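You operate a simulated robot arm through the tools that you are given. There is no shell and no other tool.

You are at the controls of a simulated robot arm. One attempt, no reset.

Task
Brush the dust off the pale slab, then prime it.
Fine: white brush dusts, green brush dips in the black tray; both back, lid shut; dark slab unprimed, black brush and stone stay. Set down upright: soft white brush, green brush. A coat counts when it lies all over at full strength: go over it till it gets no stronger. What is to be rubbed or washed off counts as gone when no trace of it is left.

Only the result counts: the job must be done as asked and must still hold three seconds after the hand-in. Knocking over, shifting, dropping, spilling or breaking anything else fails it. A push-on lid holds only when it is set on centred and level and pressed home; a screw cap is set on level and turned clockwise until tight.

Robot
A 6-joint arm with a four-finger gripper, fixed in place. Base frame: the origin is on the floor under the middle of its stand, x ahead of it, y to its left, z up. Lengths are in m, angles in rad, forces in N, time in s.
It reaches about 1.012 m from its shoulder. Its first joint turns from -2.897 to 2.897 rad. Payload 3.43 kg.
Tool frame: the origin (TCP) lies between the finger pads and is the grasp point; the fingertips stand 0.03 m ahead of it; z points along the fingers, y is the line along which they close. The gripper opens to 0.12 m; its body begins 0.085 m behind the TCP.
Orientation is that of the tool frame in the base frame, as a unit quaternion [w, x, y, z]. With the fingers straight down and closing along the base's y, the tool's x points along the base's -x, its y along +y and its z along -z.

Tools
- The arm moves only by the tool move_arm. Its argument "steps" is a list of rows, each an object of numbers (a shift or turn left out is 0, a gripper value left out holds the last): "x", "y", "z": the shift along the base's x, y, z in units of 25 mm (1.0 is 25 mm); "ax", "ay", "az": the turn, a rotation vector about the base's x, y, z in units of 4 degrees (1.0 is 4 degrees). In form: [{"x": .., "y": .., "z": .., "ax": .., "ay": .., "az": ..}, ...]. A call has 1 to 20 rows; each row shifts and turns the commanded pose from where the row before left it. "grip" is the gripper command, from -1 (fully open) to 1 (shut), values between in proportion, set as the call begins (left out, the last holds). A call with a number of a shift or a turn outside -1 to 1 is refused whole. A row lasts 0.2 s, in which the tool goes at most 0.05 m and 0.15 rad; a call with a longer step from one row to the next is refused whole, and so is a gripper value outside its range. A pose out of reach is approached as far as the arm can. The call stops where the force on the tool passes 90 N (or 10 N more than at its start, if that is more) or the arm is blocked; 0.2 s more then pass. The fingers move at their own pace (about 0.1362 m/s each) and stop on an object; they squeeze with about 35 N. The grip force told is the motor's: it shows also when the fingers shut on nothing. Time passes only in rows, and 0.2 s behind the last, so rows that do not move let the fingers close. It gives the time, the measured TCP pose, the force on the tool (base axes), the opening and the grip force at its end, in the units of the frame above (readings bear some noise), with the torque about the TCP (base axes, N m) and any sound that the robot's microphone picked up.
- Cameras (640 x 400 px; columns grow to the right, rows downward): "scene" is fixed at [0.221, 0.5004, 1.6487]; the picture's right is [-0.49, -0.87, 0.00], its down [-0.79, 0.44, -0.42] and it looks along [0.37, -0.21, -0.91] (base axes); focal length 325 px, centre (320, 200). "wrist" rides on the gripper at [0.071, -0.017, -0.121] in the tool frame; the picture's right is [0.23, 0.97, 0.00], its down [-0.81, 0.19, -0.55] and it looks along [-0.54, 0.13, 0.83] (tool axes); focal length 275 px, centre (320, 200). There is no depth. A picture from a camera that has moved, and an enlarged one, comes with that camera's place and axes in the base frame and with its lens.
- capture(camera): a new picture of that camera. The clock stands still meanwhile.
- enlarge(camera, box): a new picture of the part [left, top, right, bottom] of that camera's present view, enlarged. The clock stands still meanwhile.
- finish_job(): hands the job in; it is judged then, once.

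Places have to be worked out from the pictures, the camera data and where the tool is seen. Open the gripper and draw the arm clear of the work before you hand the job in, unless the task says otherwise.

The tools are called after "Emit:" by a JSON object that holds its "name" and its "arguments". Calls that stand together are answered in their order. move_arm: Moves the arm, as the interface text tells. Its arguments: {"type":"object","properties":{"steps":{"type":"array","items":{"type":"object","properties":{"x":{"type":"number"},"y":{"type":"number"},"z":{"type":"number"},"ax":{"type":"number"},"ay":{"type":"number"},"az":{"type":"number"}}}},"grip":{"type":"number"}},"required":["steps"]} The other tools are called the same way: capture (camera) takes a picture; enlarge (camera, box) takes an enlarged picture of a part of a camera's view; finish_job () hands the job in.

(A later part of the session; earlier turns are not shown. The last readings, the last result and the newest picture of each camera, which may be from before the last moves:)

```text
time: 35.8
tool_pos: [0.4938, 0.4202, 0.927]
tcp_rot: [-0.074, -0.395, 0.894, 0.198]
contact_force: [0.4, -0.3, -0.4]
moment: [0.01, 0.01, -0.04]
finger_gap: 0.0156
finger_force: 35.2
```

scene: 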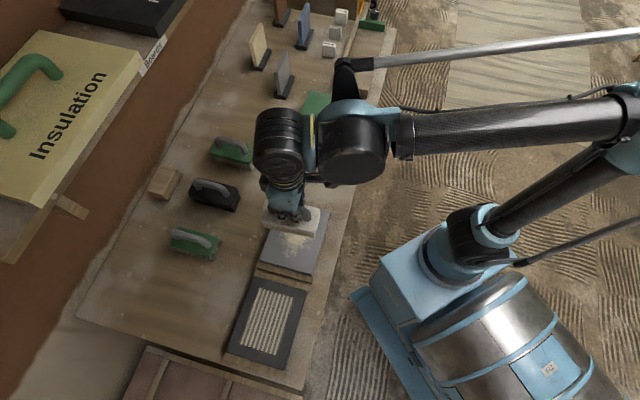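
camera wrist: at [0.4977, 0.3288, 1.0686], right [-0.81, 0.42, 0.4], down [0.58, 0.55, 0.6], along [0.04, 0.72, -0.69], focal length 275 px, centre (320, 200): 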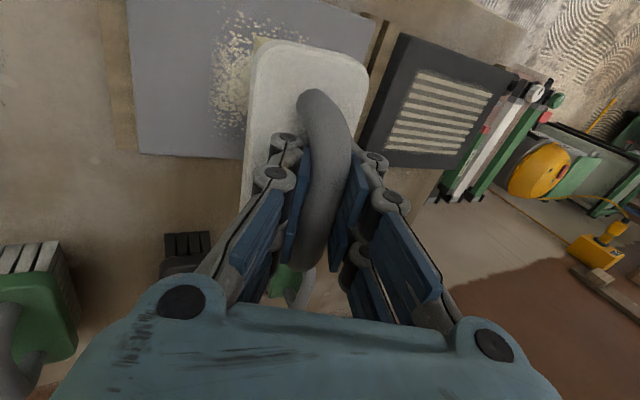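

Emit:
{"name": "move_arm", "arguments": {"steps": [{"z": -0.06}, {}]}}

Emit:
{"name": "move_arm", "arguments": {"steps": [{"z": -0.06}, {}]}}

Emit:
{"name": "move_arm", "arguments": {"steps": [{"z": -0.06}, {}]}}

```text
time: 36.4
tool_pos: [0.4934, 0.4202, 0.9256]
tcp_rot: [-0.073, -0.396, 0.894, 0.197]
contact_force: [0.3, -0.1, -2.2]
moment: [0.05, 0.01, 0.0]
finger_gap: 0.0157
finger_force: 34.5
```

```text
time: 37.0
tool_pos: [0.4931, 0.4193, 0.9252]
tcp_rot: [-0.074, -0.395, 0.894, 0.197]
contact_force: [0.2, -0.5, -1.6]
moment: [0.01, 0.04, 0.01]
finger_gap: 0.0156
finger_force: 35.0
```

```text
time: 37.6
tool_pos: [0.4932, 0.4219, 0.9231]
tcp_rot: [-0.073, -0.395, 0.894, 0.198]
contact_force: [0.7, 3.6, 19.9]
moment: [-0.71, 0.33, -0.02]
finger_gap: 0.0154
finger_force: 34.8
```

It's on the slab (20 N). I ease up half a millimetre and open the fingers slightly so the brush settles flat.

Emit:
{"name": "move_arm", "arguments": {"steps": [{"z": 0.02}, {}]}}

Emit:
{"name": "move_arm", "arguments": {"steps": [{}, {}], "grip": 0.5}}

Emit:
{"name": "enlarge", "arguments": {"camera": "scene", "box": [240, 180, 340, 242]}}

Emit:
{"name": "capture", "arguments": {"camera": "wrist"}}

```text
time: 38.2
tool_pos: [0.4932, 0.4199, 0.9231]
tcp_rot: [-0.073, -0.396, 0.894, 0.198]
contact_force: [0.8, 5.1, 11.8]
moment: [-0.22, 0.2, -0.07]
finger_gap: 0.0154
finger_force: 35.0
```

```text
time: 38.8
tool_pos: [0.4935, 0.4201, 0.9227]
tcp_rot: [-0.074, -0.395, 0.894, 0.197]
contact_force: [-1.2, -2.1, 5.6]
moment: [-0.09, 0.03, -0.01]
finger_gap: 0.0319
finger_force: 0.2
```

```text
6.40 times, centred on (290, 211) of scene
camera zoom: at [0.221, 0.5004, 1.6487], right [-0.49, -0.87, 0.0], down [-0.79, 0.44, -0.42], along [0.37, -0.21, -0.91], focal length 2078 px, centre (512, 130)
```

zoom: 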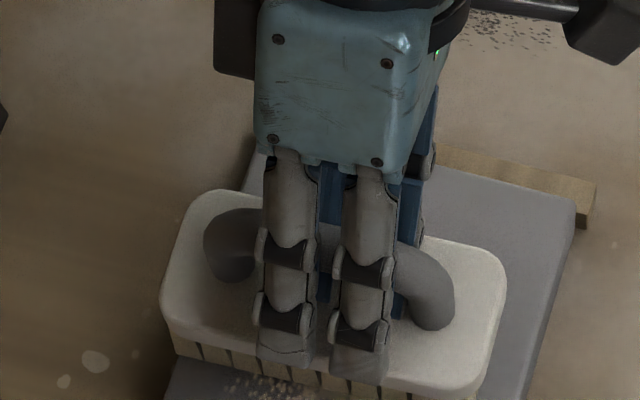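

```text
taken
camera wrist: at [0.4903, 0.3221, 1.0239], right [-0.81, 0.42, 0.39], down [0.58, 0.55, 0.6], along [0.04, 0.72, -0.69], focal length 275 px, centre (320, 200)
```

wrist: 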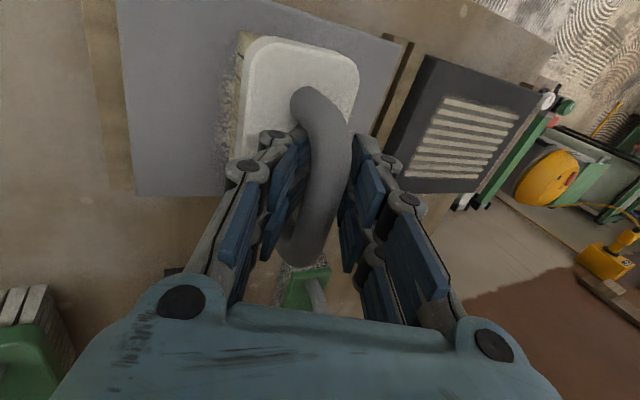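

The brush stands flat on the slab. I withdraw along the tilted finger direction, opening as I go, then turn the tool back upright.

Emit:
{"name": "move_arm", "arguments": {"steps": [{"x": 0.1, "y": -0.1, "z": 0.3}, {"x": 0.2, "y": -0.19, "z": 0.6}]}}

Emit:
{"name": "move_arm", "arguments": {"steps": [{"x": 0.3, "y": -0.29, "z": 0.9}, {"x": 0.3, "y": -0.29, "z": 0.9}, {"ax": -0.6, "ay": -0.62}, {"ax": -0.6, "ay": -0.62}, {"ax": -0.6, "ay": -0.62}, {"ax": -0.6, "ay": -0.62}, {"ax": -0.6, "ay": -0.62}, {"ax": -0.6, "ay": -0.62}, {"ax": -0.6, "ay": -0.62}, {}], "grip": -0.3}}

Emit:
{"name": "capture", "arguments": {"camera": "wrist"}}

Emit:
{"name": "enlarge", "arguments": {"camera": "scene", "box": [240, 180, 340, 242]}}

```text
time: 39.4
tool_pos: [0.4995, 0.4127, 0.9445]
tcp_rot: [-0.073, -0.395, 0.894, 0.198]
contact_force: [-0.8, -0.4, 0.6]
moment: [-0.01, 0.02, -0.01]
finger_gap: 0.0301
finger_force: 0.1
```

```text
time: 41.6
tool_pos: [0.5158, 0.3982, 0.9899]
tcp_rot: [0.005, -0.404, 0.915, 0.003]
contact_force: [-0.5, -0.3, 0.9]
moment: [0.03, -0.02, 0.01]
finger_gap: 0.0779
finger_force: 0.0
```

```text
taken
camera wrist: at [0.4794, 0.3332, 1.1096], right [-0.88, 0.48, 0.0], down [0.4, 0.72, 0.56], along [0.27, 0.49, -0.83], focal length 275 px, centre (320, 200)
```

wrist: 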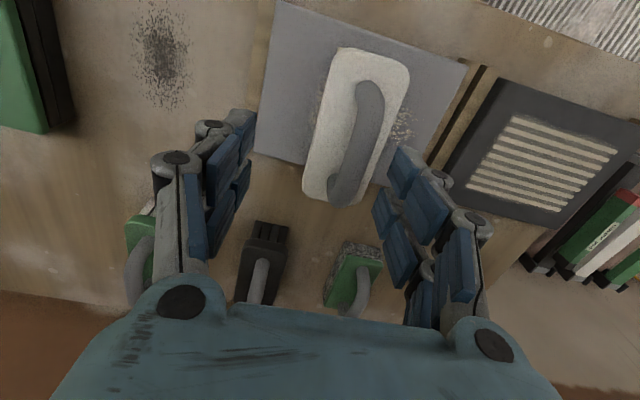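

```text
6.40 times, centred on (290, 211) of scene
camera zoom: at [0.221, 0.5004, 1.6487], right [-0.49, -0.87, 0.0], down [-0.79, 0.44, -0.42], along [0.37, -0.21, -0.91], focal length 2078 px, centre (512, 130)
```

zoom: 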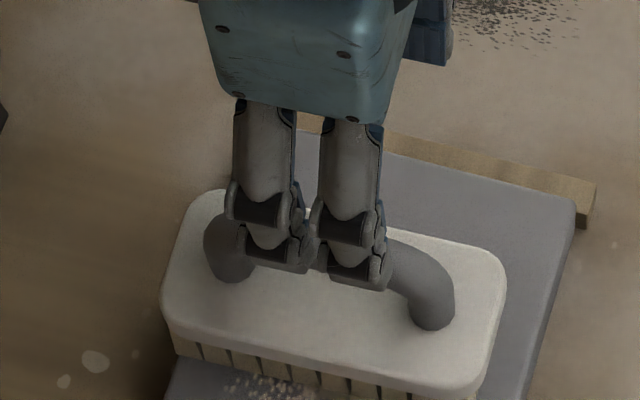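

Emit:
{"name": "enlarge", "arguments": {"camera": "wrist", "box": [260, 20, 460, 145]}}

Emit:
{"name": "enlarge", "arguments": {"camera": "wrist", "box": [240, 100, 440, 225]}}

```text
3.20 times, centred on (360, 82) of wrist
camera zoom: at [0.4794, 0.3332, 1.1096], right [-0.88, 0.48, 0.0], down [0.4, 0.72, 0.56], along [0.27, 0.49, -0.83], focal length 881 px, centre (192, 576)
```

zoom: 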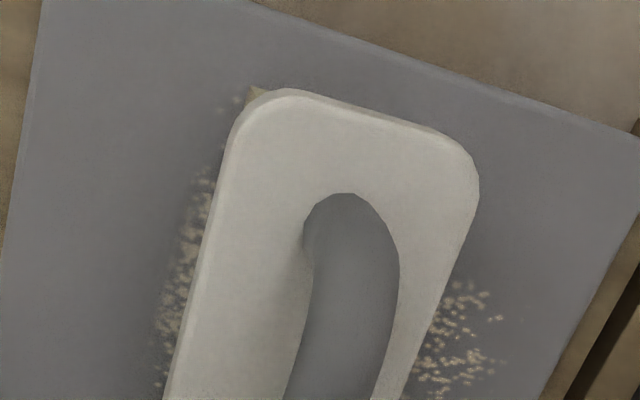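

```text
3.20 times, centred on (340, 162) of wrist
camera zoom: at [0.4794, 0.3332, 1.1096], right [-0.88, 0.48, 0.0], down [0.4, 0.72, 0.56], along [0.27, 0.49, -0.83], focal length 881 px, centre (256, 320)
```

zoom: 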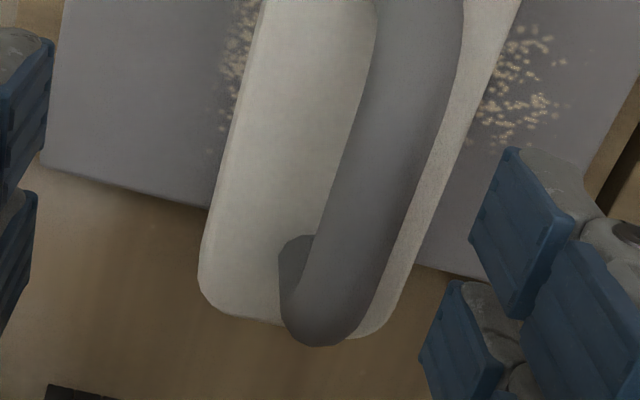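

The brush stands flat at about (0.501, 0.424) on the slab, yaw ~49°. I recentre over the handle and lower to the same grip depth as before.

Emit:
{"name": "move_arm", "arguments": {"steps": [{"x": -0.3, "y": 0.53, "az": 0.3}, {"x": -0.3, "y": 0.53}, {}, {"z": -0.8}, {"z": -0.8}, {}], "grip": 0.0}}

Emit:
{"name": "capture", "arguments": {"camera": "wrist"}}

```text
time: 43.0
tool_pos: [0.4991, 0.4246, 0.9497]
tcp_rot: [0.004, -0.414, 0.91, 0.003]
contact_force: [0.5, -0.8, 0.8]
moment: [-0.01, -0.02, 0.01]
finger_gap: 0.0603
finger_force: 0.1
```

```text
taken
camera wrist: at [0.4644, 0.3586, 1.07], right [-0.89, 0.46, 0.0], down [0.38, 0.73, 0.56], along [0.26, 0.5, -0.83], focal length 275 px, centre (320, 200)
```

wrist: 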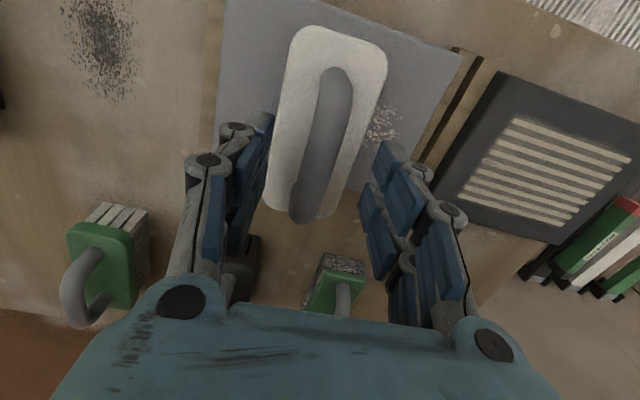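

Fingers straddle the handle well. I descend to the grip depth (TCP ≈0.924) and close.

Emit:
{"name": "move_arm", "arguments": {"steps": [{"z": -0.5}, {"z": -0.3}, {"z": -0.2}, {}], "grip": 0.15}}

Emit:
{"name": "move_arm", "arguments": {"steps": [{"z": -0.04}, {}]}}

```text
time: 44.0
tool_pos: [0.5003, 0.4247, 0.9246]
tcp_rot: [0.004, -0.415, 0.91, 0.003]
contact_force: [0.1, 0.1, 0.6]
moment: [-0.01, -0.03, -0.02]
finger_gap: 0.0512
finger_force: 0.1
```

```text
time: 44.6
tool_pos: [0.4986, 0.4249, 0.9253]
tcp_rot: [0.004, -0.415, 0.91, 0.003]
contact_force: [-0.9, 0.8, 0.7]
moment: [-0.02, -0.01, -0.02]
finger_gap: 0.0505
finger_force: 0.1
```

Emit:
{"name": "move_arm", "arguments": {"steps": [{"z": -0.05}, {}]}}

Emit:
{"name": "move_arm", "arguments": {"steps": [{"z": -0.05}, {}]}}

```text
time: 45.2
tool_pos: [0.5006, 0.4247, 0.9235]
tcp_rot: [0.004, -0.415, 0.91, 0.004]
contact_force: [-0.7, -0.4, 1.1]
moment: [0.02, 0.0, 0.0]
finger_gap: 0.0512
finger_force: 0.0
```

```text
time: 45.8
tool_pos: [0.5006, 0.4247, 0.9229]
tcp_rot: [0.005, -0.414, 0.91, 0.004]
contact_force: [2.0, 2.1, 8.4]
moment: [-0.14, 0.03, 0.02]
finger_gap: 0.0516
finger_force: 0.7
```

The tips just touch the brush back (8 N). I raise under a millimetre and close on the handle.

Emit:
{"name": "move_arm", "arguments": {"steps": [{"z": 0.03}, {}]}}

Emit:
{"name": "move_arm", "arguments": {"steps": [{}, {}, {}, {}], "grip": 1}}

Emit:
{"name": "enlarge", "arguments": {"camera": "scene", "box": [240, 180, 340, 242]}}

Emit:
{"name": "capture", "arguments": {"camera": "wrist"}}

```text
time: 46.4
tool_pos: [0.5004, 0.4243, 0.9234]
tcp_rot: [0.005, -0.415, 0.91, 0.004]
contact_force: [0.7, 1.3, 3.9]
moment: [-0.04, -0.01, 0.02]
finger_gap: 0.0513
finger_force: 0.1
```

```text
time: 47.4
tool_pos: [0.5003, 0.4247, 0.9226]
tcp_rot: [0.005, -0.415, 0.91, 0.005]
contact_force: [-2.5, -1.5, 6.5]
moment: [-0.08, 0.09, 0.05]
finger_gap: 0.0159
finger_force: 35.1
```

```text
6.40 times, centred on (290, 211) of scene
camera zoom: at [0.221, 0.5004, 1.6487], right [-0.49, -0.87, 0.0], down [-0.79, 0.44, -0.42], along [0.37, -0.21, -0.91], focal length 2078 px, centre (512, 130)
```

zoom: 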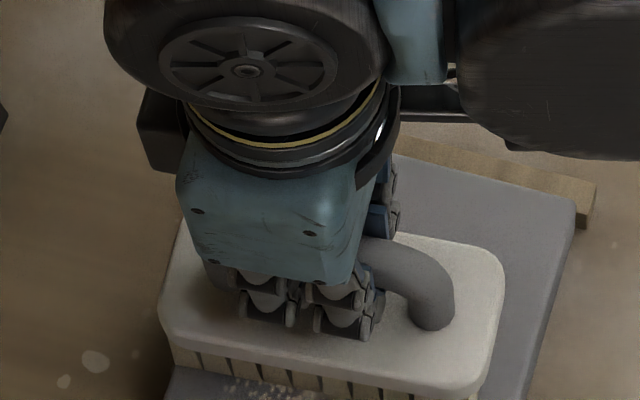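

```text
taken
camera wrist: at [0.4652, 0.3587, 1.0419], right [-0.89, 0.46, 0.0], down [0.38, 0.73, 0.56], along [0.26, 0.5, -0.83], focal length 275 px, centre (320, 200)
```

wrist: 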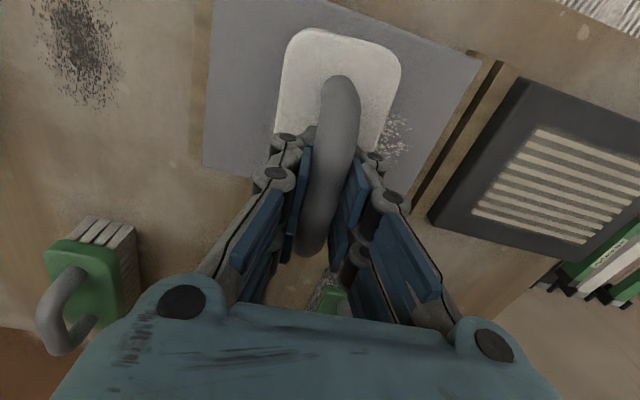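

Gripped upright with ~6 N on the slab. I try a short stroke along the handle direction (toward the robot) and back.

Emit:
{"name": "move_arm", "arguments": {"steps": [{"x": -0.167, "y": -0.173}, {"x": -0.167, "y": -0.173}, {"x": -0.167, "y": -0.173}, {"x": -0.167, "y": -0.173}]}}

Emit:
{"name": "capture", "arguments": {"camera": "wrist"}}

```text
time: 48.4
tool_pos: [0.4835, 0.4063, 0.9217]
tcp_rot: [0.004, -0.415, 0.91, 0.004]
contact_force: [0.3, 0.5, -1.6]
moment: [0.01, -0.02, -0.01]
finger_gap: 0.0157
finger_force: 35.3
```

```text
taken
camera wrist: at [0.4486, 0.3413, 1.042], right [-0.89, 0.46, 0.0], down [0.38, 0.73, 0.56], along [0.26, 0.5, -0.83], focal length 275 px, centre (320, 200)
```

wrist: 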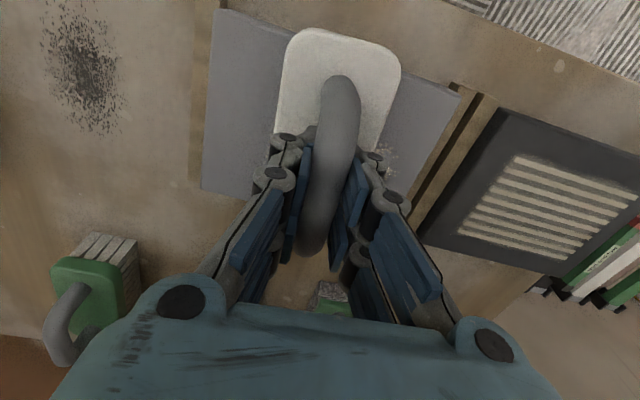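

Stable this time. I add a little pressure (about 10 N) and do longer strokes along the handle direction at this station.

Emit:
{"name": "move_arm", "arguments": {"steps": [{"z": -0.03}, {}]}}

Emit:
{"name": "move_arm", "arguments": {"steps": [{"z": -0.02}, {}]}}

```text
time: 49.0
tool_pos: [0.4835, 0.4077, 0.9217]
tcp_rot: [0.006, -0.415, 0.91, 0.004]
contact_force: [-2.3, 1.5, 15.9]
moment: [-0.12, 0.1, -0.01]
finger_gap: 0.0157
finger_force: 34.8
```

```text
time: 49.6
tool_pos: [0.4835, 0.4066, 0.9205]
tcp_rot: [0.005, -0.415, 0.91, 0.003]
contact_force: [-1.0, 0.9, 26.7]
moment: [0.01, -0.05, 0.04]
finger_gap: 0.0157
finger_force: 35.2
```

Emit:
{"name": "move_arm", "arguments": {"steps": [{"x": 0.167, "y": 0.173}, {"x": 0.167, "y": 0.173}, {"x": 0.167, "y": 0.173}, {"x": 0.167, "y": 0.173}, {"x": 0.167, "y": 0.173}, {"x": 0.167, "y": 0.173}]}}

Emit:
{"name": "move_arm", "arguments": {"steps": [{"x": -0.167, "y": -0.173}, {"x": -0.167, "y": -0.173}, {"x": -0.167, "y": -0.173}, {"x": -0.167, "y": -0.173}, {"x": -0.167, "y": -0.173}, {"x": -0.167, "y": -0.173}]}}

Emit:
{"name": "capture", "arguments": {"camera": "wrist"}}

Emit:
{"name": "enlarge", "arguments": {"camera": "scene", "box": [240, 180, 340, 242]}}

```text
time: 51.0
tool_pos: [0.5087, 0.4336, 0.922]
tcp_rot: [0.005, -0.415, 0.91, 0.004]
contact_force: [-6.8, -5.3, 23.3]
moment: [-0.05, 0.0, 0.01]
finger_gap: 0.016
finger_force: 35.2
```

```text
time: 52.4
tool_pos: [0.4828, 0.4082, 0.9215]
tcp_rot: [0.005, -0.415, 0.91, 0.003]
contact_force: [3.7, 3.0, 13.3]
moment: [0.14, -0.14, -0.03]
finger_gap: 0.0157
finger_force: 34.7
```

```text
taken
camera wrist: at [0.4481, 0.3413, 1.0407], right [-0.89, 0.46, 0.0], down [0.38, 0.73, 0.56], along [0.26, 0.5, -0.83], focal length 275 px, centre (320, 200)
```

wrist: 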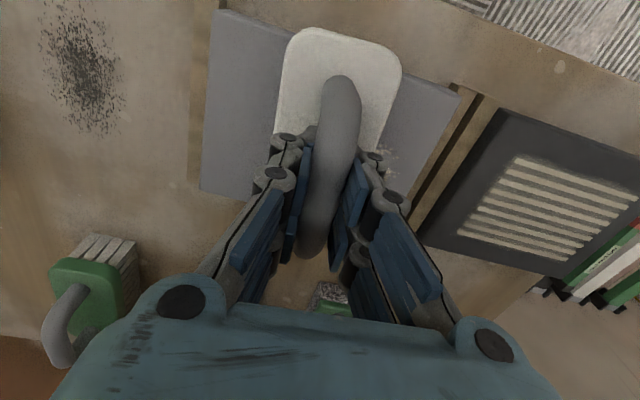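

```text
6.40 times, centred on (290, 211) of scene
camera zoom: at [0.221, 0.5004, 1.6487], right [-0.49, -0.87, 0.0], down [-0.79, 0.44, -0.42], along [0.37, -0.21, -0.91], focal length 2078 px, centre (512, 130)
```

zoom: 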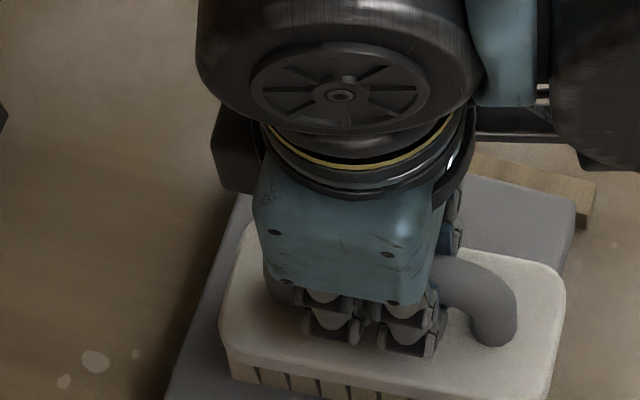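

The strokes along the handle stay upright with 13–25 N. I lift slightly and shift toward the lid end to see how the dust responded.

Emit:
{"name": "move_arm", "arguments": {"steps": [{"z": 0.4}, {"x": 0.7, "y": -0.68, "z": 0.4}, {"x": 0.7, "y": -0.68, "z": 0.4}, {"x": 0.7, "y": -0.68}, {}]}}

Emit:
{"name": "enlarge", "arguments": {"camera": "wrist", "box": [200, 0, 520, 200]}}

Emit:
{"name": "enlarge", "arguments": {"camera": "scene", "box": [220, 170, 380, 270]}}

```text
time: 53.6
tool_pos: [0.5347, 0.3573, 0.9512]
tcp_rot: [0.004, -0.415, 0.91, 0.003]
contact_force: [-0.4, -0.7, -2.0]
moment: [-0.02, -0.03, 0.01]
finger_gap: 0.0157
finger_force: 35.0
```

```text
2.00 times, centred on (360, 100) of wrist
camera zoom: at [0.4996, 0.2912, 1.0706], right [-0.89, 0.46, 0.0], down [0.38, 0.73, 0.56], along [0.26, 0.5, -0.83], focal length 551 px, centre (240, 400)
```

zoom: 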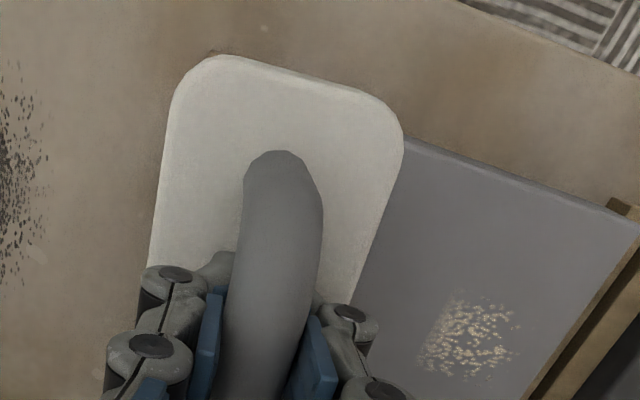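

```text
4.00 times, centred on (300, 220) of scene
camera zoom: at [0.221, 0.5004, 1.6487], right [-0.49, -0.87, 0.0], down [-0.79, 0.44, -0.42], along [0.37, -0.21, -0.91], focal length 1299 px, centre (400, 120)
```

zoom: 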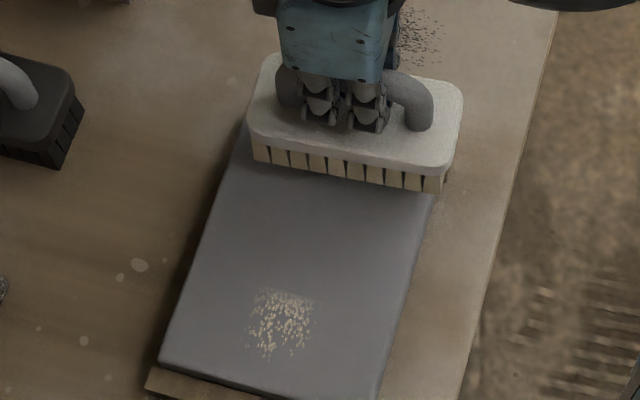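

The dust is completely gone where the pressed strokes went; only a patch around s≈+0.04 toward the dark slab remains. I move over that patch and come down on it.

Emit:
{"name": "move_arm", "arguments": {"steps": [{"x": -0.566, "y": 0.728}, {"x": -0.566, "y": 0.728}, {"x": -0.566, "y": 0.728}, {"x": -0.566, "y": 0.728}, {"x": -0.566, "y": 0.728}, {}, {"z": -0.5}, {"z": -0.4}, {}]}}

Emit:
{"name": "enlarge", "arguments": {"camera": "scene", "box": [220, 170, 380, 270]}}

```text
time: 55.6
tool_pos: [0.4643, 0.4491, 0.9281]
tcp_rot: [0.005, -0.415, 0.91, 0.004]
contact_force: [-0.1, 0.0, -1.2]
moment: [-0.03, -0.03, -0.01]
finger_gap: 0.0156
finger_force: 34.8
```

```text
4.00 times, centred on (300, 220) of scene
camera zoom: at [0.221, 0.5004, 1.6487], right [-0.49, -0.87, 0.0], down [-0.79, 0.44, -0.42], along [0.37, -0.21, -0.91], focal length 1299 px, centre (400, 120)
```

zoom: 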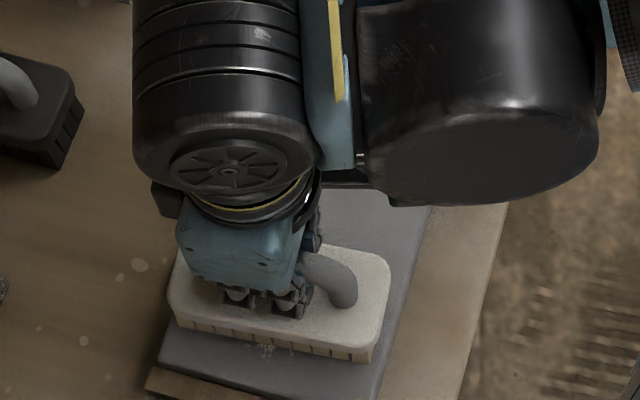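

Emit:
{"name": "move_arm", "arguments": {"steps": [{"z": -0.12}, {"z": -0.08}, {}]}}

Emit:
{"name": "move_arm", "arguments": {"steps": [{"z": -0.04}, {}]}}

```text
time: 56.4
tool_pos: [0.4646, 0.4475, 0.9233]
tcp_rot: [0.005, -0.415, 0.91, 0.003]
contact_force: [-0.9, 0.4, -0.7]
moment: [0.03, -0.01, 0.02]
finger_gap: 0.0156
finger_force: 34.9
```

```text
time: 57.0
tool_pos: [0.4639, 0.4476, 0.9236]
tcp_rot: [0.003, -0.415, 0.91, 0.004]
contact_force: [0.1, 0.0, -1.5]
moment: [0.02, 0.0, 0.02]
finger_gap: 0.0158
finger_force: 35.3
```

Emit:
{"name": "move_arm", "arguments": {"steps": [{"z": -0.05}, {}]}}

Emit:
{"name": "move_arm", "arguments": {"steps": [{"z": -0.04}, {}]}}

```text
time: 57.6
tool_pos: [0.4658, 0.4476, 0.9208]
tcp_rot: [0.004, -0.415, 0.91, 0.004]
contact_force: [0.5, -0.4, -1.6]
moment: [-0.03, 0.03, 0.01]
finger_gap: 0.0157
finger_force: 35.2
```

```text
time: 58.2
tool_pos: [0.4648, 0.4461, 0.9206]
tcp_rot: [0.004, -0.415, 0.91, 0.003]
contact_force: [0.1, -0.9, 23.8]
moment: [-0.27, 0.28, 0.01]
finger_gap: 0.016
finger_force: 35.3
```

24 N here. I stroke back and forth along the handle direction over this patch.

Emit:
{"name": "move_arm", "arguments": {"steps": [{"x": 0.167, "y": 0.173}, {"x": 0.167, "y": 0.173}, {"x": 0.167, "y": 0.173}, {"x": -0.167, "y": -0.173}, {"x": -0.167, "y": -0.173}, {"x": -0.167, "y": -0.173}, {"x": -0.167, "y": -0.173}, {"x": -0.167, "y": -0.173}, {"x": -0.167, "y": -0.173}]}}

Emit:
{"name": "move_arm", "arguments": {"steps": [{"x": 0.167, "y": 0.173}, {"x": 0.167, "y": 0.173}, {"x": 0.167, "y": 0.173}, {"x": 0.167, "y": 0.173}, {"x": 0.167, "y": 0.173}, {"x": 0.167, "y": 0.173}]}}

Emit:
{"name": "move_arm", "arguments": {"steps": [{"x": -0.167, "y": -0.173}, {"x": -0.167, "y": -0.173}, {"x": -0.167, "y": -0.173}, {}]}}

Emit:
{"name": "capture", "arguments": {"camera": "wrist"}}

```text
time: 60.2
tool_pos: [0.4527, 0.4358, 0.9207]
tcp_rot: [0.006, -0.415, 0.91, 0.004]
contact_force: [6.7, 5.9, 24.1]
moment: [-0.01, 0.0, 0.0]
finger_gap: 0.0158
finger_force: 34.5
```

```text
time: 61.6
tool_pos: [0.4771, 0.4604, 0.9198]
tcp_rot: [0.005, -0.415, 0.91, 0.003]
contact_force: [-4.6, -6.3, 16.6]
moment: [-0.17, 0.12, 0.01]
finger_gap: 0.0157
finger_force: 35.5
```

```text
time: 62.6
tool_pos: [0.4641, 0.4477, 0.9197]
tcp_rot: [0.005, -0.415, 0.91, 0.004]
contact_force: [4.1, 3.6, 16.4]
moment: [0.24, -0.21, -0.01]
finger_gap: 0.0155
finger_force: 35.0
```

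```text
taken
camera wrist: at [0.4303, 0.3812, 1.0398], right [-0.89, 0.46, 0.0], down [0.38, 0.73, 0.56], along [0.26, 0.5, -0.83], focal length 275 px, centre (320, 200)
```

wrist: 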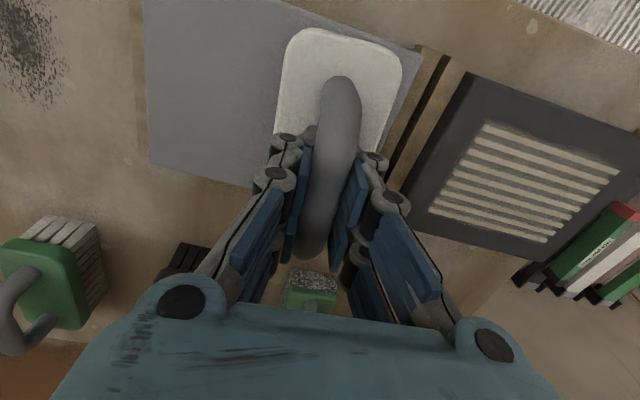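

Still upright. I lift and move to the other end, looking at the slab on the way.

Emit:
{"name": "move_arm", "arguments": {"steps": [{"z": 0.4}, {"z": 0.4}, {"x": 0.7, "y": -0.68, "z": 0.2}, {"x": 0.7, "y": -0.68}, {"x": 0.7, "y": -0.68}, {"x": 0.7, "y": -0.68}, {}]}}

Emit:
{"name": "enlarge", "arguments": {"camera": "wrist", "box": [240, 20, 560, 220]}}

Emit:
{"name": "enlarge", "arguments": {"camera": "scene", "box": [250, 190, 350, 290]}}

```text
time: 64.2
tool_pos: [0.5351, 0.3798, 0.9472]
tcp_rot: [0.004, -0.414, 0.91, 0.004]
contact_force: [0.1, -0.2, -1.7]
moment: [-0.02, 0.0, -0.01]
finger_gap: 0.0156
finger_force: 34.4
```

```text
2.00 times, centred on (400, 120) of wrist
camera zoom: at [0.5001, 0.3139, 1.0665], right [-0.89, 0.46, 0.0], down [0.38, 0.73, 0.56], along [0.26, 0.5, -0.83], focal length 551 px, centre (160, 360)
```

zoom: 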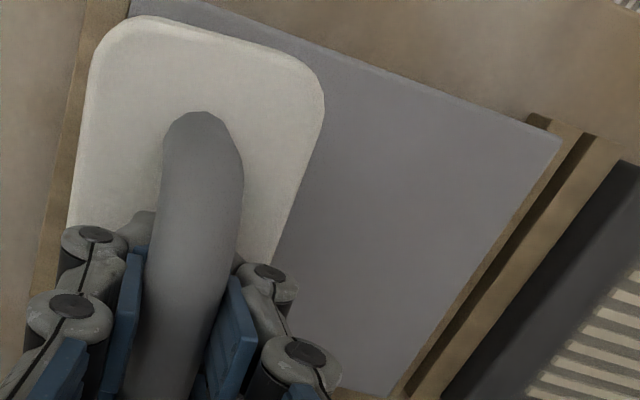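

```text
4.00 times, centred on (300, 240) of scene
camera zoom: at [0.221, 0.5004, 1.6487], right [-0.49, -0.87, 0.0], down [-0.79, 0.44, -0.42], along [0.37, -0.21, -0.91], focal length 1299 px, centre (400, 40)
```

zoom: 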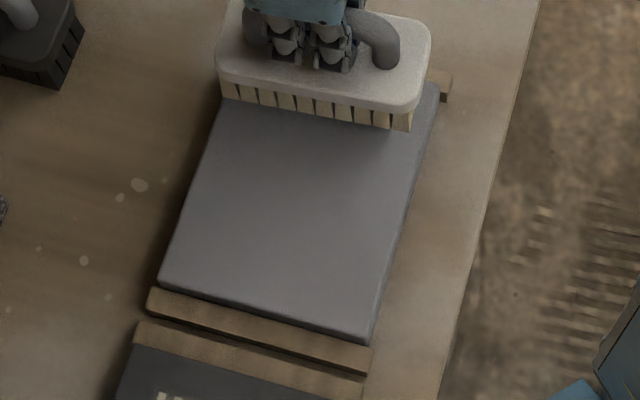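

No dust is visible anymore. For thoroughness I make light passes over the remaining stations, starting near the lid end (s≈−0.04).

Emit:
{"name": "move_arm", "arguments": {"steps": [{"x": -0.3, "y": 0.29}, {"x": -0.3, "y": 0.29}, {"z": -0.5}, {"z": -0.4}, {}]}}

Emit:
{"name": "move_arm", "arguments": {"steps": [{"z": -0.06}, {}]}}

```text
time: 65.4
tool_pos: [0.5195, 0.3944, 0.9231]
tcp_rot: [0.004, -0.414, 0.91, 0.004]
contact_force: [-0.1, 0.0, -1.6]
moment: [-0.04, -0.01, -0.01]
finger_gap: 0.0154
finger_force: 34.5
```

```text
time: 66.0
tool_pos: [0.5195, 0.3952, 0.9213]
tcp_rot: [0.003, -0.414, 0.91, 0.004]
contact_force: [-0.5, -0.6, -2.6]
moment: [-0.02, 0.0, -0.02]
finger_gap: 0.0153
finger_force: 35.1
```

Emit:
{"name": "move_arm", "arguments": {"steps": [{"z": -0.04}, {}]}}

Emit:
{"name": "move_arm", "arguments": {"steps": [{"z": -0.03}, {}]}}

```text
time: 66.6
tool_pos: [0.5205, 0.3942, 0.9195]
tcp_rot: [0.004, -0.415, 0.91, 0.004]
contact_force: [-0.1, 0.1, -1.3]
moment: [0.02, 0.0, -0.01]
finger_gap: 0.0157
finger_force: 35.3
```

```text
time: 67.2
tool_pos: [0.5197, 0.3949, 0.9206]
tcp_rot: [0.005, -0.415, 0.91, 0.004]
contact_force: [-0.3, 0.0, 21.6]
moment: [-0.2, 0.18, 0.01]
finger_gap: 0.0155
finger_force: 35.1
```

Emit:
{"name": "move_arm", "arguments": {"steps": [{"x": 0.167, "y": 0.173}, {"x": 0.167, "y": 0.173}, {"x": 0.167, "y": 0.173}, {"x": -0.167, "y": -0.173}, {"x": -0.167, "y": -0.173}, {"x": -0.167, "y": -0.173}, {"x": -0.167, "y": -0.173}, {"x": -0.167, "y": -0.173}, {"x": -0.167, "y": -0.173}, {"x": 0.167, "y": 0.173}, {"x": 0.167, "y": 0.173}, {"x": 0.167, "y": 0.173}, {}]}}

Emit:
{"name": "move_arm", "arguments": {"steps": [{"z": 0.3}, {"x": -0.7, "y": 0.68}, {"x": -0.3, "y": 0.29}, {"z": -0.25}, {}]}}

```text
time: 70.0
tool_pos: [0.5194, 0.3939, 0.9196]
tcp_rot: [0.004, -0.414, 0.91, 0.004]
contact_force: [-6.0, -5.4, 22.3]
moment: [-0.19, 0.15, -0.04]
finger_gap: 0.0157
finger_force: 34.8
```

```text
time: 71.2
tool_pos: [0.4951, 0.4176, 0.9216]
tcp_rot: [0.005, -0.415, 0.91, 0.004]
contact_force: [0.2, 0.5, -1.7]
moment: [0.01, -0.03, -0.02]
finger_gap: 0.0157
finger_force: 35.2
```

Emit:
{"name": "move_arm", "arguments": {"steps": [{"z": -0.05}, {}]}}

```text
time: 71.8
tool_pos: [0.4956, 0.4181, 0.9189]
tcp_rot: [0.004, -0.415, 0.91, 0.003]
contact_force: [0.3, 0.2, -0.5]
moment: [-0.01, 0.01, -0.02]
finger_gap: 0.0156
finger_force: 34.9
```

Emit:
{"name": "move_arm", "arguments": {"steps": [{"z": -0.025}, {}]}}

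Emit:
{"name": "move_arm", "arguments": {"steps": [{"x": 0.167, "y": 0.173}, {"x": 0.167, "y": 0.173}, {"x": 0.167, "y": 0.173}, {"x": -0.167, "y": -0.173}, {"x": -0.167, "y": -0.173}, {"x": -0.167, "y": -0.173}, {"x": -0.167, "y": -0.173}, {"x": -0.167, "y": -0.173}, {"x": -0.167, "y": -0.173}, {"x": 0.167, "y": 0.173}, {"x": 0.167, "y": 0.173}, {"x": 0.167, "y": 0.173}, {}]}}

```text
time: 72.4
tool_pos: [0.4961, 0.4166, 0.9195]
tcp_rot: [0.005, -0.415, 0.91, 0.004]
contact_force: [-1.3, -0.8, 14.1]
moment: [0.12, -0.08, -0.03]
finger_gap: 0.0155
finger_force: 36.0
```

```text
time: 75.2
tool_pos: [0.4953, 0.4168, 0.9187]
tcp_rot: [0.005, -0.415, 0.91, 0.004]
contact_force: [-6.1, -6.1, 17.6]
moment: [-0.23, 0.16, 0.0]
finger_gap: 0.0158
finger_force: 35.1
```

Good contact and motion there. One last station near the dark-slab end (s≈+0.055).

Emit:
{"name": "move_arm", "arguments": {"steps": [{"z": 0.3}, {"x": -0.57, "y": 0.55}, {"x": -0.57, "y": 0.55}, {"x": -0.57, "y": 0.55}, {"z": -0.25}, {}]}}

Emit:
{"name": "move_arm", "arguments": {"steps": [{"z": -0.07}, {}]}}

```text
time: 76.6
tool_pos: [0.4506, 0.4587, 0.9211]
tcp_rot: [0.004, -0.414, 0.91, 0.004]
contact_force: [-0.4, -0.2, -2.2]
moment: [0.0, 0.0, 0.01]
finger_gap: 0.0155
finger_force: 35.3
```

```text
time: 77.2
tool_pos: [0.4534, 0.4598, 0.9192]
tcp_rot: [0.005, -0.415, 0.91, 0.004]
contact_force: [-0.7, -0.7, -1.3]
moment: [0.04, -0.04, 0.0]
finger_gap: 0.0152
finger_force: 35.0
```

Emit:
{"name": "move_arm", "arguments": {"steps": [{"z": -0.03}, {}]}}

Emit:
{"name": "move_arm", "arguments": {"steps": [{"z": -0.02}, {}]}}

```text
time: 77.8
tool_pos: [0.4535, 0.4602, 0.919]
tcp_rot: [0.005, -0.415, 0.91, 0.004]
contact_force: [1.7, 5.8, 26.7]
moment: [-0.05, 0.02, 0.02]
finger_gap: 0.0157
finger_force: 34.7
```

```text
time: 78.4
tool_pos: [0.452, 0.4598, 0.9185]
tcp_rot: [0.006, -0.414, 0.91, 0.003]
contact_force: [5.1, 11.1, 46.5]
moment: [-0.34, 0.23, 0.0]
finger_gap: 0.0156
finger_force: 34.6
```

That's a bit hard (46 N); I ease up slightly and make the last strokes here.

Emit:
{"name": "move_arm", "arguments": {"steps": [{"z": 0.025}, {"x": 0.167, "y": 0.173}, {"x": 0.167, "y": 0.173}, {"x": 0.167, "y": 0.173}, {"x": -0.167, "y": -0.173}, {"x": -0.167, "y": -0.173}, {"x": -0.167, "y": -0.173}, {"x": -0.167, "y": -0.173}, {"x": -0.167, "y": -0.173}, {"x": -0.167, "y": -0.173}, {"x": 0.167, "y": 0.173}, {"x": 0.167, "y": 0.173}, {"x": 0.167, "y": 0.173}, {}]}}

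Emit:
{"name": "move_arm", "arguments": {"steps": [{"z": 0.3}, {"z": 0.9}, {"z": 0.9}, {"z": 0.9}, {"z": 0.5}, {}]}}

Emit:
{"name": "capture", "arguments": {"camera": "wrist"}}

Emit:
{"name": "capture", "arguments": {"camera": "scene"}}

```text
time: 81.4
tool_pos: [0.4525, 0.46, 0.9182]
tcp_rot: [0.005, -0.414, 0.91, 0.004]
contact_force: [-9.7, -7.7, 27.6]
moment: [-0.75, 0.67, -0.03]
finger_gap: 0.0161
finger_force: 34.7
```

```text
time: 82.8
tool_pos: [0.4525, 0.4617, 1.0064]
tcp_rot: [0.005, -0.415, 0.91, 0.004]
contact_force: [0.0, -0.6, -1.7]
moment: [-0.03, 0.0, 0.0]
finger_gap: 0.0155
finger_force: 34.9
```

```text
taken
camera wrist: at [0.4177, 0.3944, 1.1251], right [-0.89, 0.46, 0.0], down [0.38, 0.73, 0.56], along [0.26, 0.5, -0.83], focal length 275 px, centre (320, 200)
```

wrist: 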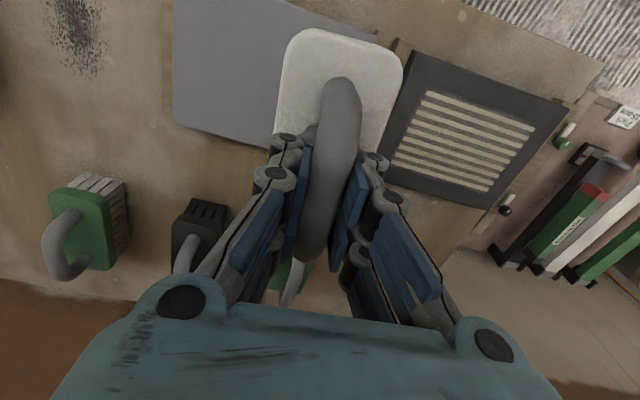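

```text
taken
```

scene: 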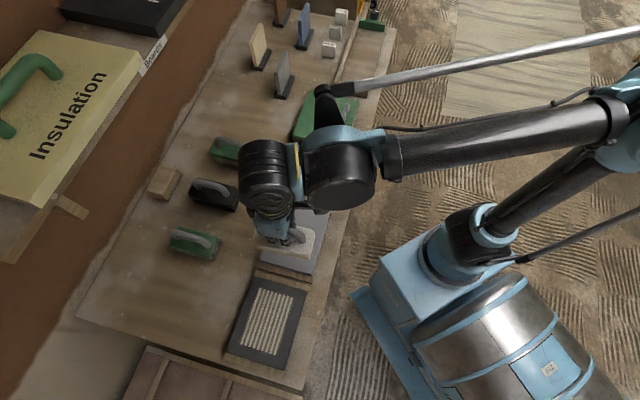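

The slab looks clean. I carry the white brush back over its original spot at (0.504, 0.759).

Emit:
{"name": "move_arm", "arguments": {"steps": [{"x": 0.08, "y": 0.45}, {"x": 0.158, "y": 0.915, "az": -0.25}, {"x": 0.158, "y": 0.915}, {"x": 0.158, "y": 0.915}, {"x": 0.158, "y": 0.915}, {"x": 0.158, "y": 0.915}, {"x": 0.158, "y": 0.915}, {"x": 0.158, "y": 0.915}, {"x": 0.158, "y": 0.915}, {"x": 0.158, "y": 0.915}, {"x": 0.158, "y": 0.915}, {"x": 0.158, "y": 0.915}, {"x": 0.158, "y": 0.915}, {"x": 0.08, "y": 0.45}, {}]}}

Emit:
{"name": "enlarge", "arguments": {"camera": "scene", "box": [240, 180, 360, 280]}}

Emit:
{"name": "enlarge", "arguments": {"camera": "scene", "box": [60, 220, 260, 345]}}

Emit:
{"name": "capture", "arguments": {"camera": "wrist"}}

```text
time: 86.0
tool_pos: [0.5049, 0.7566, 1.0061]
tcp_rot: [0.005, -0.407, 0.914, 0.003]
contact_force: [-1.0, 0.2, -1.7]
moment: [0.0, -0.02, 0.01]
finger_gap: 0.0155
finger_force: 35.1
```

```text
4.00 times, centred on (300, 230) of scene
camera zoom: at [0.221, 0.5004, 1.6487], right [-0.49, -0.87, 0.0], down [-0.79, 0.44, -0.42], along [0.37, -0.21, -0.91], focal length 1299 px, centre (400, 80)
```

zoom: 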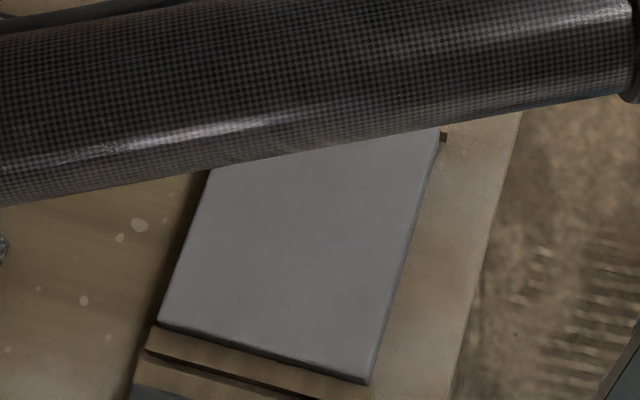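

```text
3.20 times, centred on (160, 282) of scene
camera zoom: at [0.221, 0.5004, 1.6487], right [-0.49, -0.87, 0.0], down [-0.79, 0.44, -0.42], along [0.37, -0.21, -0.91], focal length 1039 px, centre (832, -64)
```

zoom: 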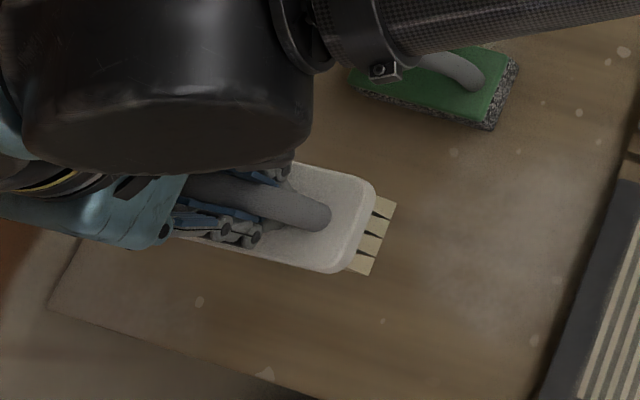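

```text
taken
camera wrist: at [0.4689, 0.6918, 1.125], right [-0.88, 0.48, 0.0], down [0.4, 0.73, 0.56], along [0.27, 0.49, -0.83], focal length 275 px, centre (320, 200)
```

wrist: 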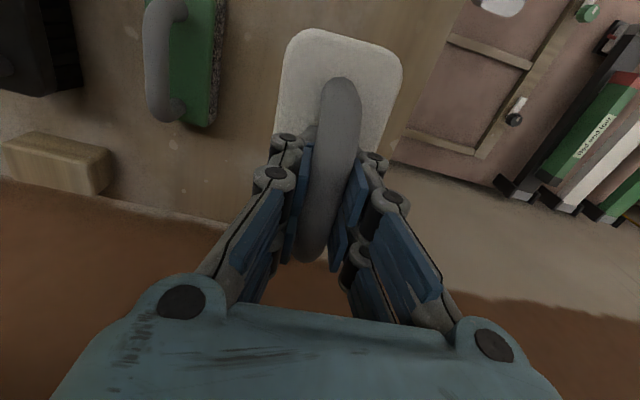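

The slab is clean. I lower the white brush onto its spot, feeling for the bench near TCP z≈0.886.

Emit:
{"name": "move_arm", "arguments": {"steps": [{"z": -0.9, "y": 0.08}, {"z": -0.9}, {"z": -0.9}, {"z": -0.9}, {"z": -0.6}, {"z": -0.3}, {}]}}

Emit:
{"name": "move_arm", "arguments": {"steps": [{"z": -0.1}, {}]}}

```text
time: 87.6
tool_pos: [0.5049, 0.7582, 0.8921]
tcp_rot: [0.005, -0.406, 0.914, 0.003]
contact_force: [0.4, -0.2, -0.9]
moment: [0.0, 0.03, -0.01]
finger_gap: 0.0158
finger_force: 35.0
```

```text
time: 88.2
tool_pos: [0.5039, 0.7581, 0.8906]
tcp_rot: [0.004, -0.406, 0.914, 0.002]
contact_force: [-0.4, -0.4, -1.1]
moment: [0.0, -0.02, -0.01]
finger_gap: 0.0155
finger_force: 35.2
```

Emit:
{"name": "move_arm", "arguments": {"steps": [{"z": -0.08}, {}]}}

Emit:
{"name": "move_arm", "arguments": {"steps": [{"z": -0.05}, {}]}}

```text
time: 88.8
tool_pos: [0.5044, 0.7575, 0.888]
tcp_rot: [0.004, -0.407, 0.914, 0.002]
contact_force: [0.3, -0.4, -1.3]
moment: [0.01, -0.01, 0.01]
finger_gap: 0.0158
finger_force: 35.2
```

```text
time: 89.4
tool_pos: [0.5054, 0.7594, 0.8872]
tcp_rot: [0.004, -0.407, 0.914, 0.002]
contact_force: [0.2, -0.4, -1.3]
moment: [0.03, 0.01, -0.01]
finger_gap: 0.0154
finger_force: 35.0
```

Emit:
{"name": "move_arm", "arguments": {"steps": [{"z": -0.04}, {}]}}

Emit:
{"name": "move_arm", "arguments": {"steps": [{"z": -0.03}, {}]}}

```text
time: 90.0
tool_pos: [0.5048, 0.7591, 0.8857]
tcp_rot: [0.005, -0.406, 0.914, 0.003]
contact_force: [-0.7, 0.4, -2.1]
moment: [0.01, -0.04, -0.01]
finger_gap: 0.0157
finger_force: 35.3
```

```text
time: 90.6
tool_pos: [0.5052, 0.7586, 0.8856]
tcp_rot: [0.005, -0.407, 0.913, 0.003]
contact_force: [-0.1, 0.2, -2.3]
moment: [0.01, 0.0, 0.01]
finger_gap: 0.0156
finger_force: 34.9
```

Emit:
{"name": "move_arm", "arguments": {"steps": [{"z": -0.04}, {}]}}

Emit:
{"name": "move_arm", "arguments": {"steps": [{"z": -0.03}, {}]}}

```text
time: 91.2
tool_pos: [0.5049, 0.7591, 0.8835]
tcp_rot: [0.004, -0.407, 0.914, 0.003]
contact_force: [-0.7, 0.9, -2.5]
moment: [0.0, -0.01, -0.04]
finger_gap: 0.0155
finger_force: 34.9
```

```text
time: 91.8
tool_pos: [0.5054, 0.7586, 0.8837]
tcp_rot: [0.005, -0.406, 0.914, 0.003]
contact_force: [2.5, 0.7, 6.4]
moment: [-0.25, 0.19, 0.03]
finger_gap: 0.0157
finger_force: 35.0
```

Contact (6 N): the brush is on the bench. I open the fingers and withdraw upward.

Emit:
{"name": "move_arm", "arguments": {"steps": [{}, {}, {}], "grip": 0.1}}

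Emit:
{"name": "move_arm", "arguments": {"steps": [{"z": 0.3}, {"z": 0.6}, {"z": 0.9}, {"z": 0.9}, {"z": 0.9}, {"z": 0.9}, {"z": 0.9}, {}]}}

Emit:
{"name": "capture", "arguments": {"camera": "wrist"}}

Emit:
{"name": "enlarge", "arguments": {"camera": "scene", "box": [60, 220, 260, 345]}}

```text
time: 92.6
tool_pos: [0.5046, 0.7588, 0.8855]
tcp_rot: [0.005, -0.407, 0.913, 0.004]
contact_force: [2.8, 4.7, 29.3]
moment: [0.01, 0.06, 0.0]
finger_gap: 0.0521
finger_force: 14.9
```

```text
time: 94.4
tool_pos: [0.5064, 0.758, 1.0181]
tcp_rot: [0.004, -0.407, 0.914, 0.003]
contact_force: [0.0, -0.1, -0.2]
moment: [-0.01, -0.02, 0.02]
finger_gap: 0.054
finger_force: 0.1
```

```text
taken
camera wrist: at [0.4701, 0.693, 1.1392], right [-0.88, 0.48, 0.0], down [0.4, 0.73, 0.56], along [0.27, 0.49, -0.83], focal length 275 px, centre (320, 200)
```

wrist: 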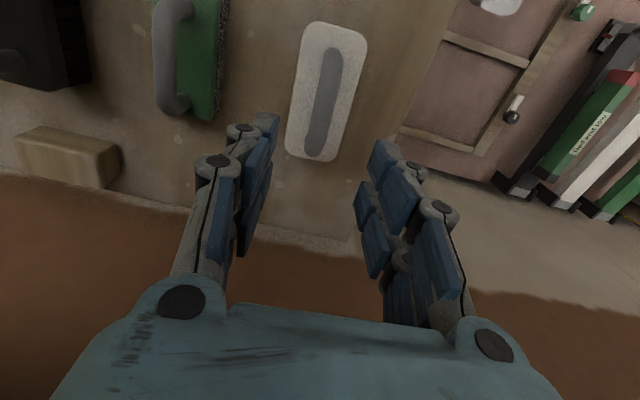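

```text
3.20 times, centred on (160, 282) of scene
camera zoom: at [0.221, 0.5004, 1.6487], right [-0.49, -0.87, 0.0], down [-0.79, 0.44, -0.42], along [0.37, -0.21, -0.91], focal length 1039 px, centre (832, -64)
```

zoom: 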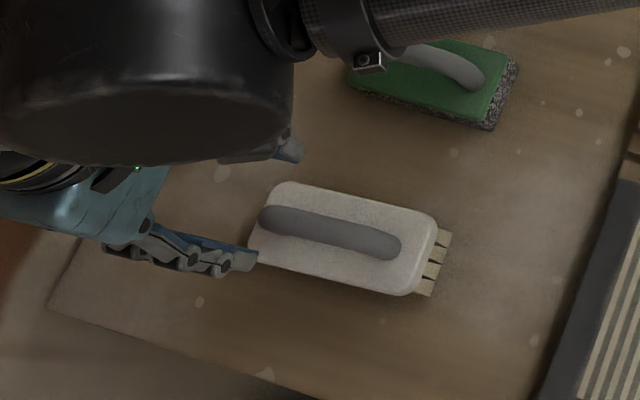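

The white brush stands upright back in its original place. Next I travel across to look closely at the covered tray.

Emit:
{"name": "move_arm", "arguments": {"steps": [{"x": 0.1, "y": -0.5, "z": 0.5}, {"x": 0.2, "y": -0.944, "z": 0.5}, {"x": 0.2, "y": -0.944, "z": 0.5}, {"x": 0.2, "y": -0.944, "z": 0.5}, {"x": 0.2, "y": -0.944, "z": 0.5}, {"x": 0.2, "y": -0.944, "z": 0.5}, {"x": 0.2, "y": -0.944}, {"x": 0.2, "y": -0.944}, {"x": 0.2, "y": -0.944}, {"x": 0.2, "y": -0.944}, {"x": 0.2, "y": -0.944}, {"x": 0.2, "y": -0.944}, {"x": 0.2, "y": -0.944}, {"x": 0.2, "y": -0.944}, {"x": 0.2, "y": -0.944}], "grip": -0.2}}

Emit:
{"name": "move_arm", "arguments": {"steps": [{"x": 0.2, "y": -0.944}, {"x": 0.2, "y": -0.944}, {"x": 0.2, "y": -0.944}, {"x": 0.2, "y": -0.944}, {"x": 0.2, "y": -0.944}, {"x": 0.2, "y": -0.944}, {"x": 0.2, "y": -0.944}, {"x": 0.2, "y": -0.944}, {"x": 0.2, "y": -0.944}, {"x": 0.2, "y": -0.944}, {"x": 0.2, "y": -0.944}, {"x": 0.2, "y": -0.944}, {}]}}

Emit:
{"name": "capture", "arguments": {"camera": "wrist"}}

Emit:
{"name": "capture", "arguments": {"camera": "scene"}}

```text
time: 97.6
tool_pos: [0.5765, 0.4145, 1.0916]
tcp_rot: [0.004, -0.408, 0.913, 0.004]
contact_force: [1.0, 0.0, 0.1]
moment: [0.02, 0.02, 0.0]
finger_gap: 0.072
finger_force: 0.1
```

```text
time: 100.4
tool_pos: [0.6375, 0.1325, 1.0933]
tcp_rot: [0.004, -0.407, 0.914, 0.003]
contact_force: [0.2, -1.3, -0.2]
moment: [-0.04, -0.02, 0.02]
finger_gap: 0.0721
finger_force: 0.1
```

```text
taken
camera wrist: at [0.6014, 0.0673, 1.2121], right [-0.88, 0.48, 0.0], down [0.4, 0.73, 0.56], along [0.27, 0.49, -0.83], focal length 275 px, centre (320, 200)
```

wrist: 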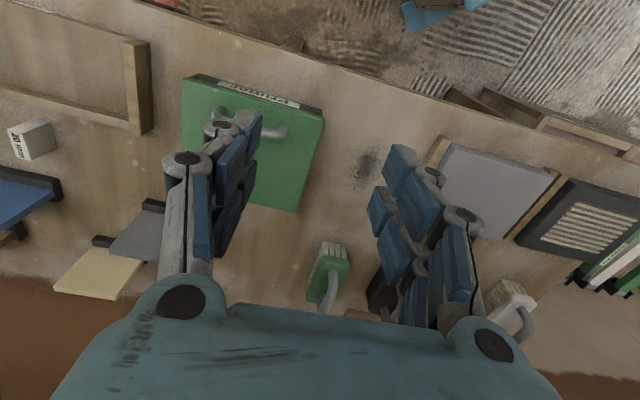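

```text
taken
```

scene: 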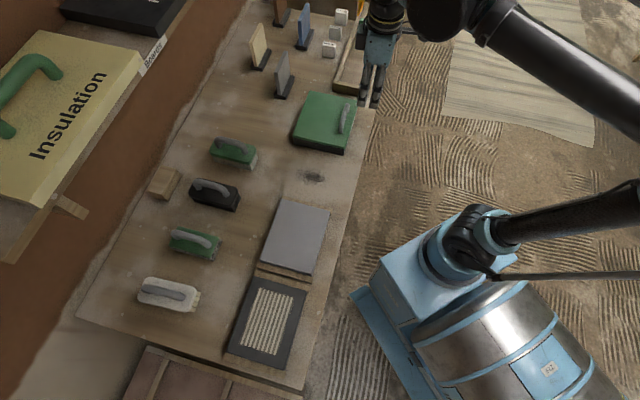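

Emit:
{"name": "enlarge", "arguments": {"camera": "scene", "box": [270, 70, 398, 150]}}

Emit:
{"name": "enlarge", "arguments": {"camera": "scene", "box": [250, 190, 346, 290]}}

Emit:
{"name": "enlarge", "arguments": {"camera": "wrist", "box": [160, 50, 360, 230]}}

Emit:
{"name": "enlarge", "arguments": {"camera": "wrist", "box": [420, 120, 580, 260]}}

```text
5.00 times, centred on (334, 110) of scene
camera zoom: at [0.221, 0.5004, 1.6487], right [-0.49, -0.87, 0.0], down [-0.79, 0.44, -0.42], along [0.37, -0.21, -0.91], focal length 1624 px, centre (250, 650)
```

zoom: 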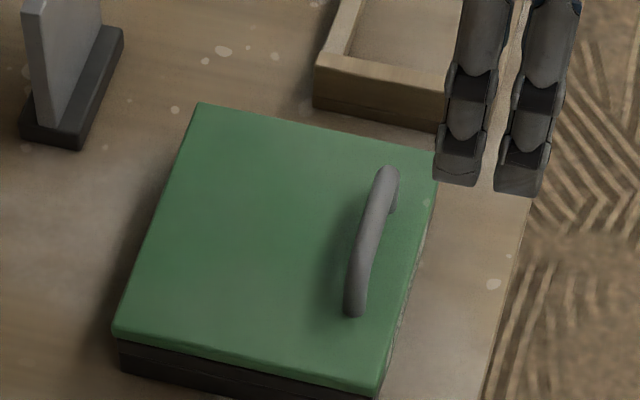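

```text
4.00 times, centred on (298, 240) of scene
camera zoom: at [0.221, 0.5004, 1.6487], right [-0.49, -0.87, 0.0], down [-0.79, 0.44, -0.42], along [0.37, -0.21, -0.91], focal length 1299 px, centre (408, 40)
```

zoom: 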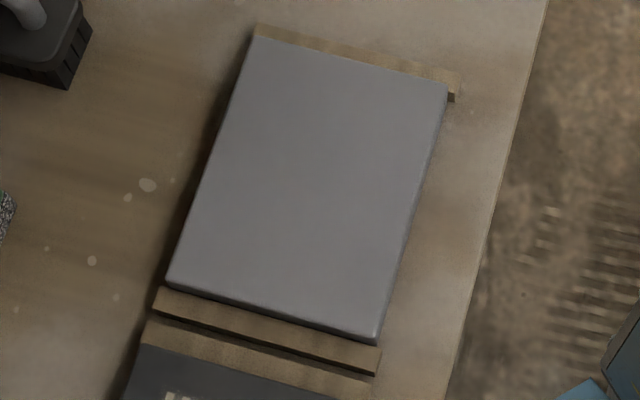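

```text
2.22 times, centred on (260, 140) of wrist
camera zoom: at [0.6014, 0.0673, 1.2121], right [-0.88, 0.48, 0.0], down [0.4, 0.73, 0.56], along [0.27, 0.49, -0.83], focal length 612 px, centre (453, 333)
```

zoom: 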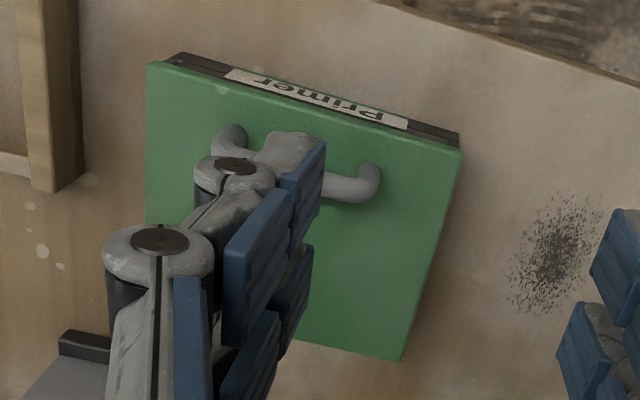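

```text
2.86 times, centred on (500, 190) of wrist
camera zoom: at [0.6014, 0.0673, 1.2121], right [-0.88, 0.48, 0.0], down [0.4, 0.73, 0.56], along [0.27, 0.49, -0.83], focal length 786 px, centre (-194, 229)
```

zoom: 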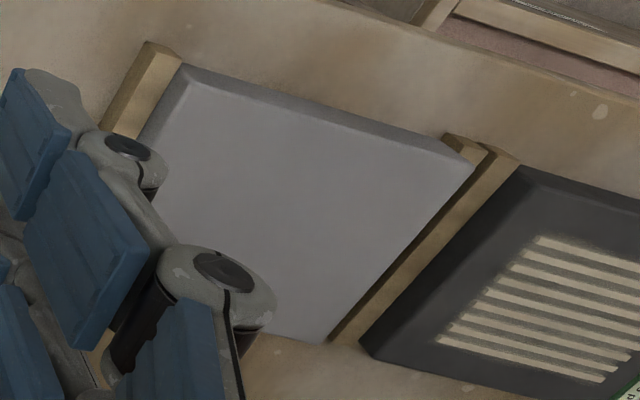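

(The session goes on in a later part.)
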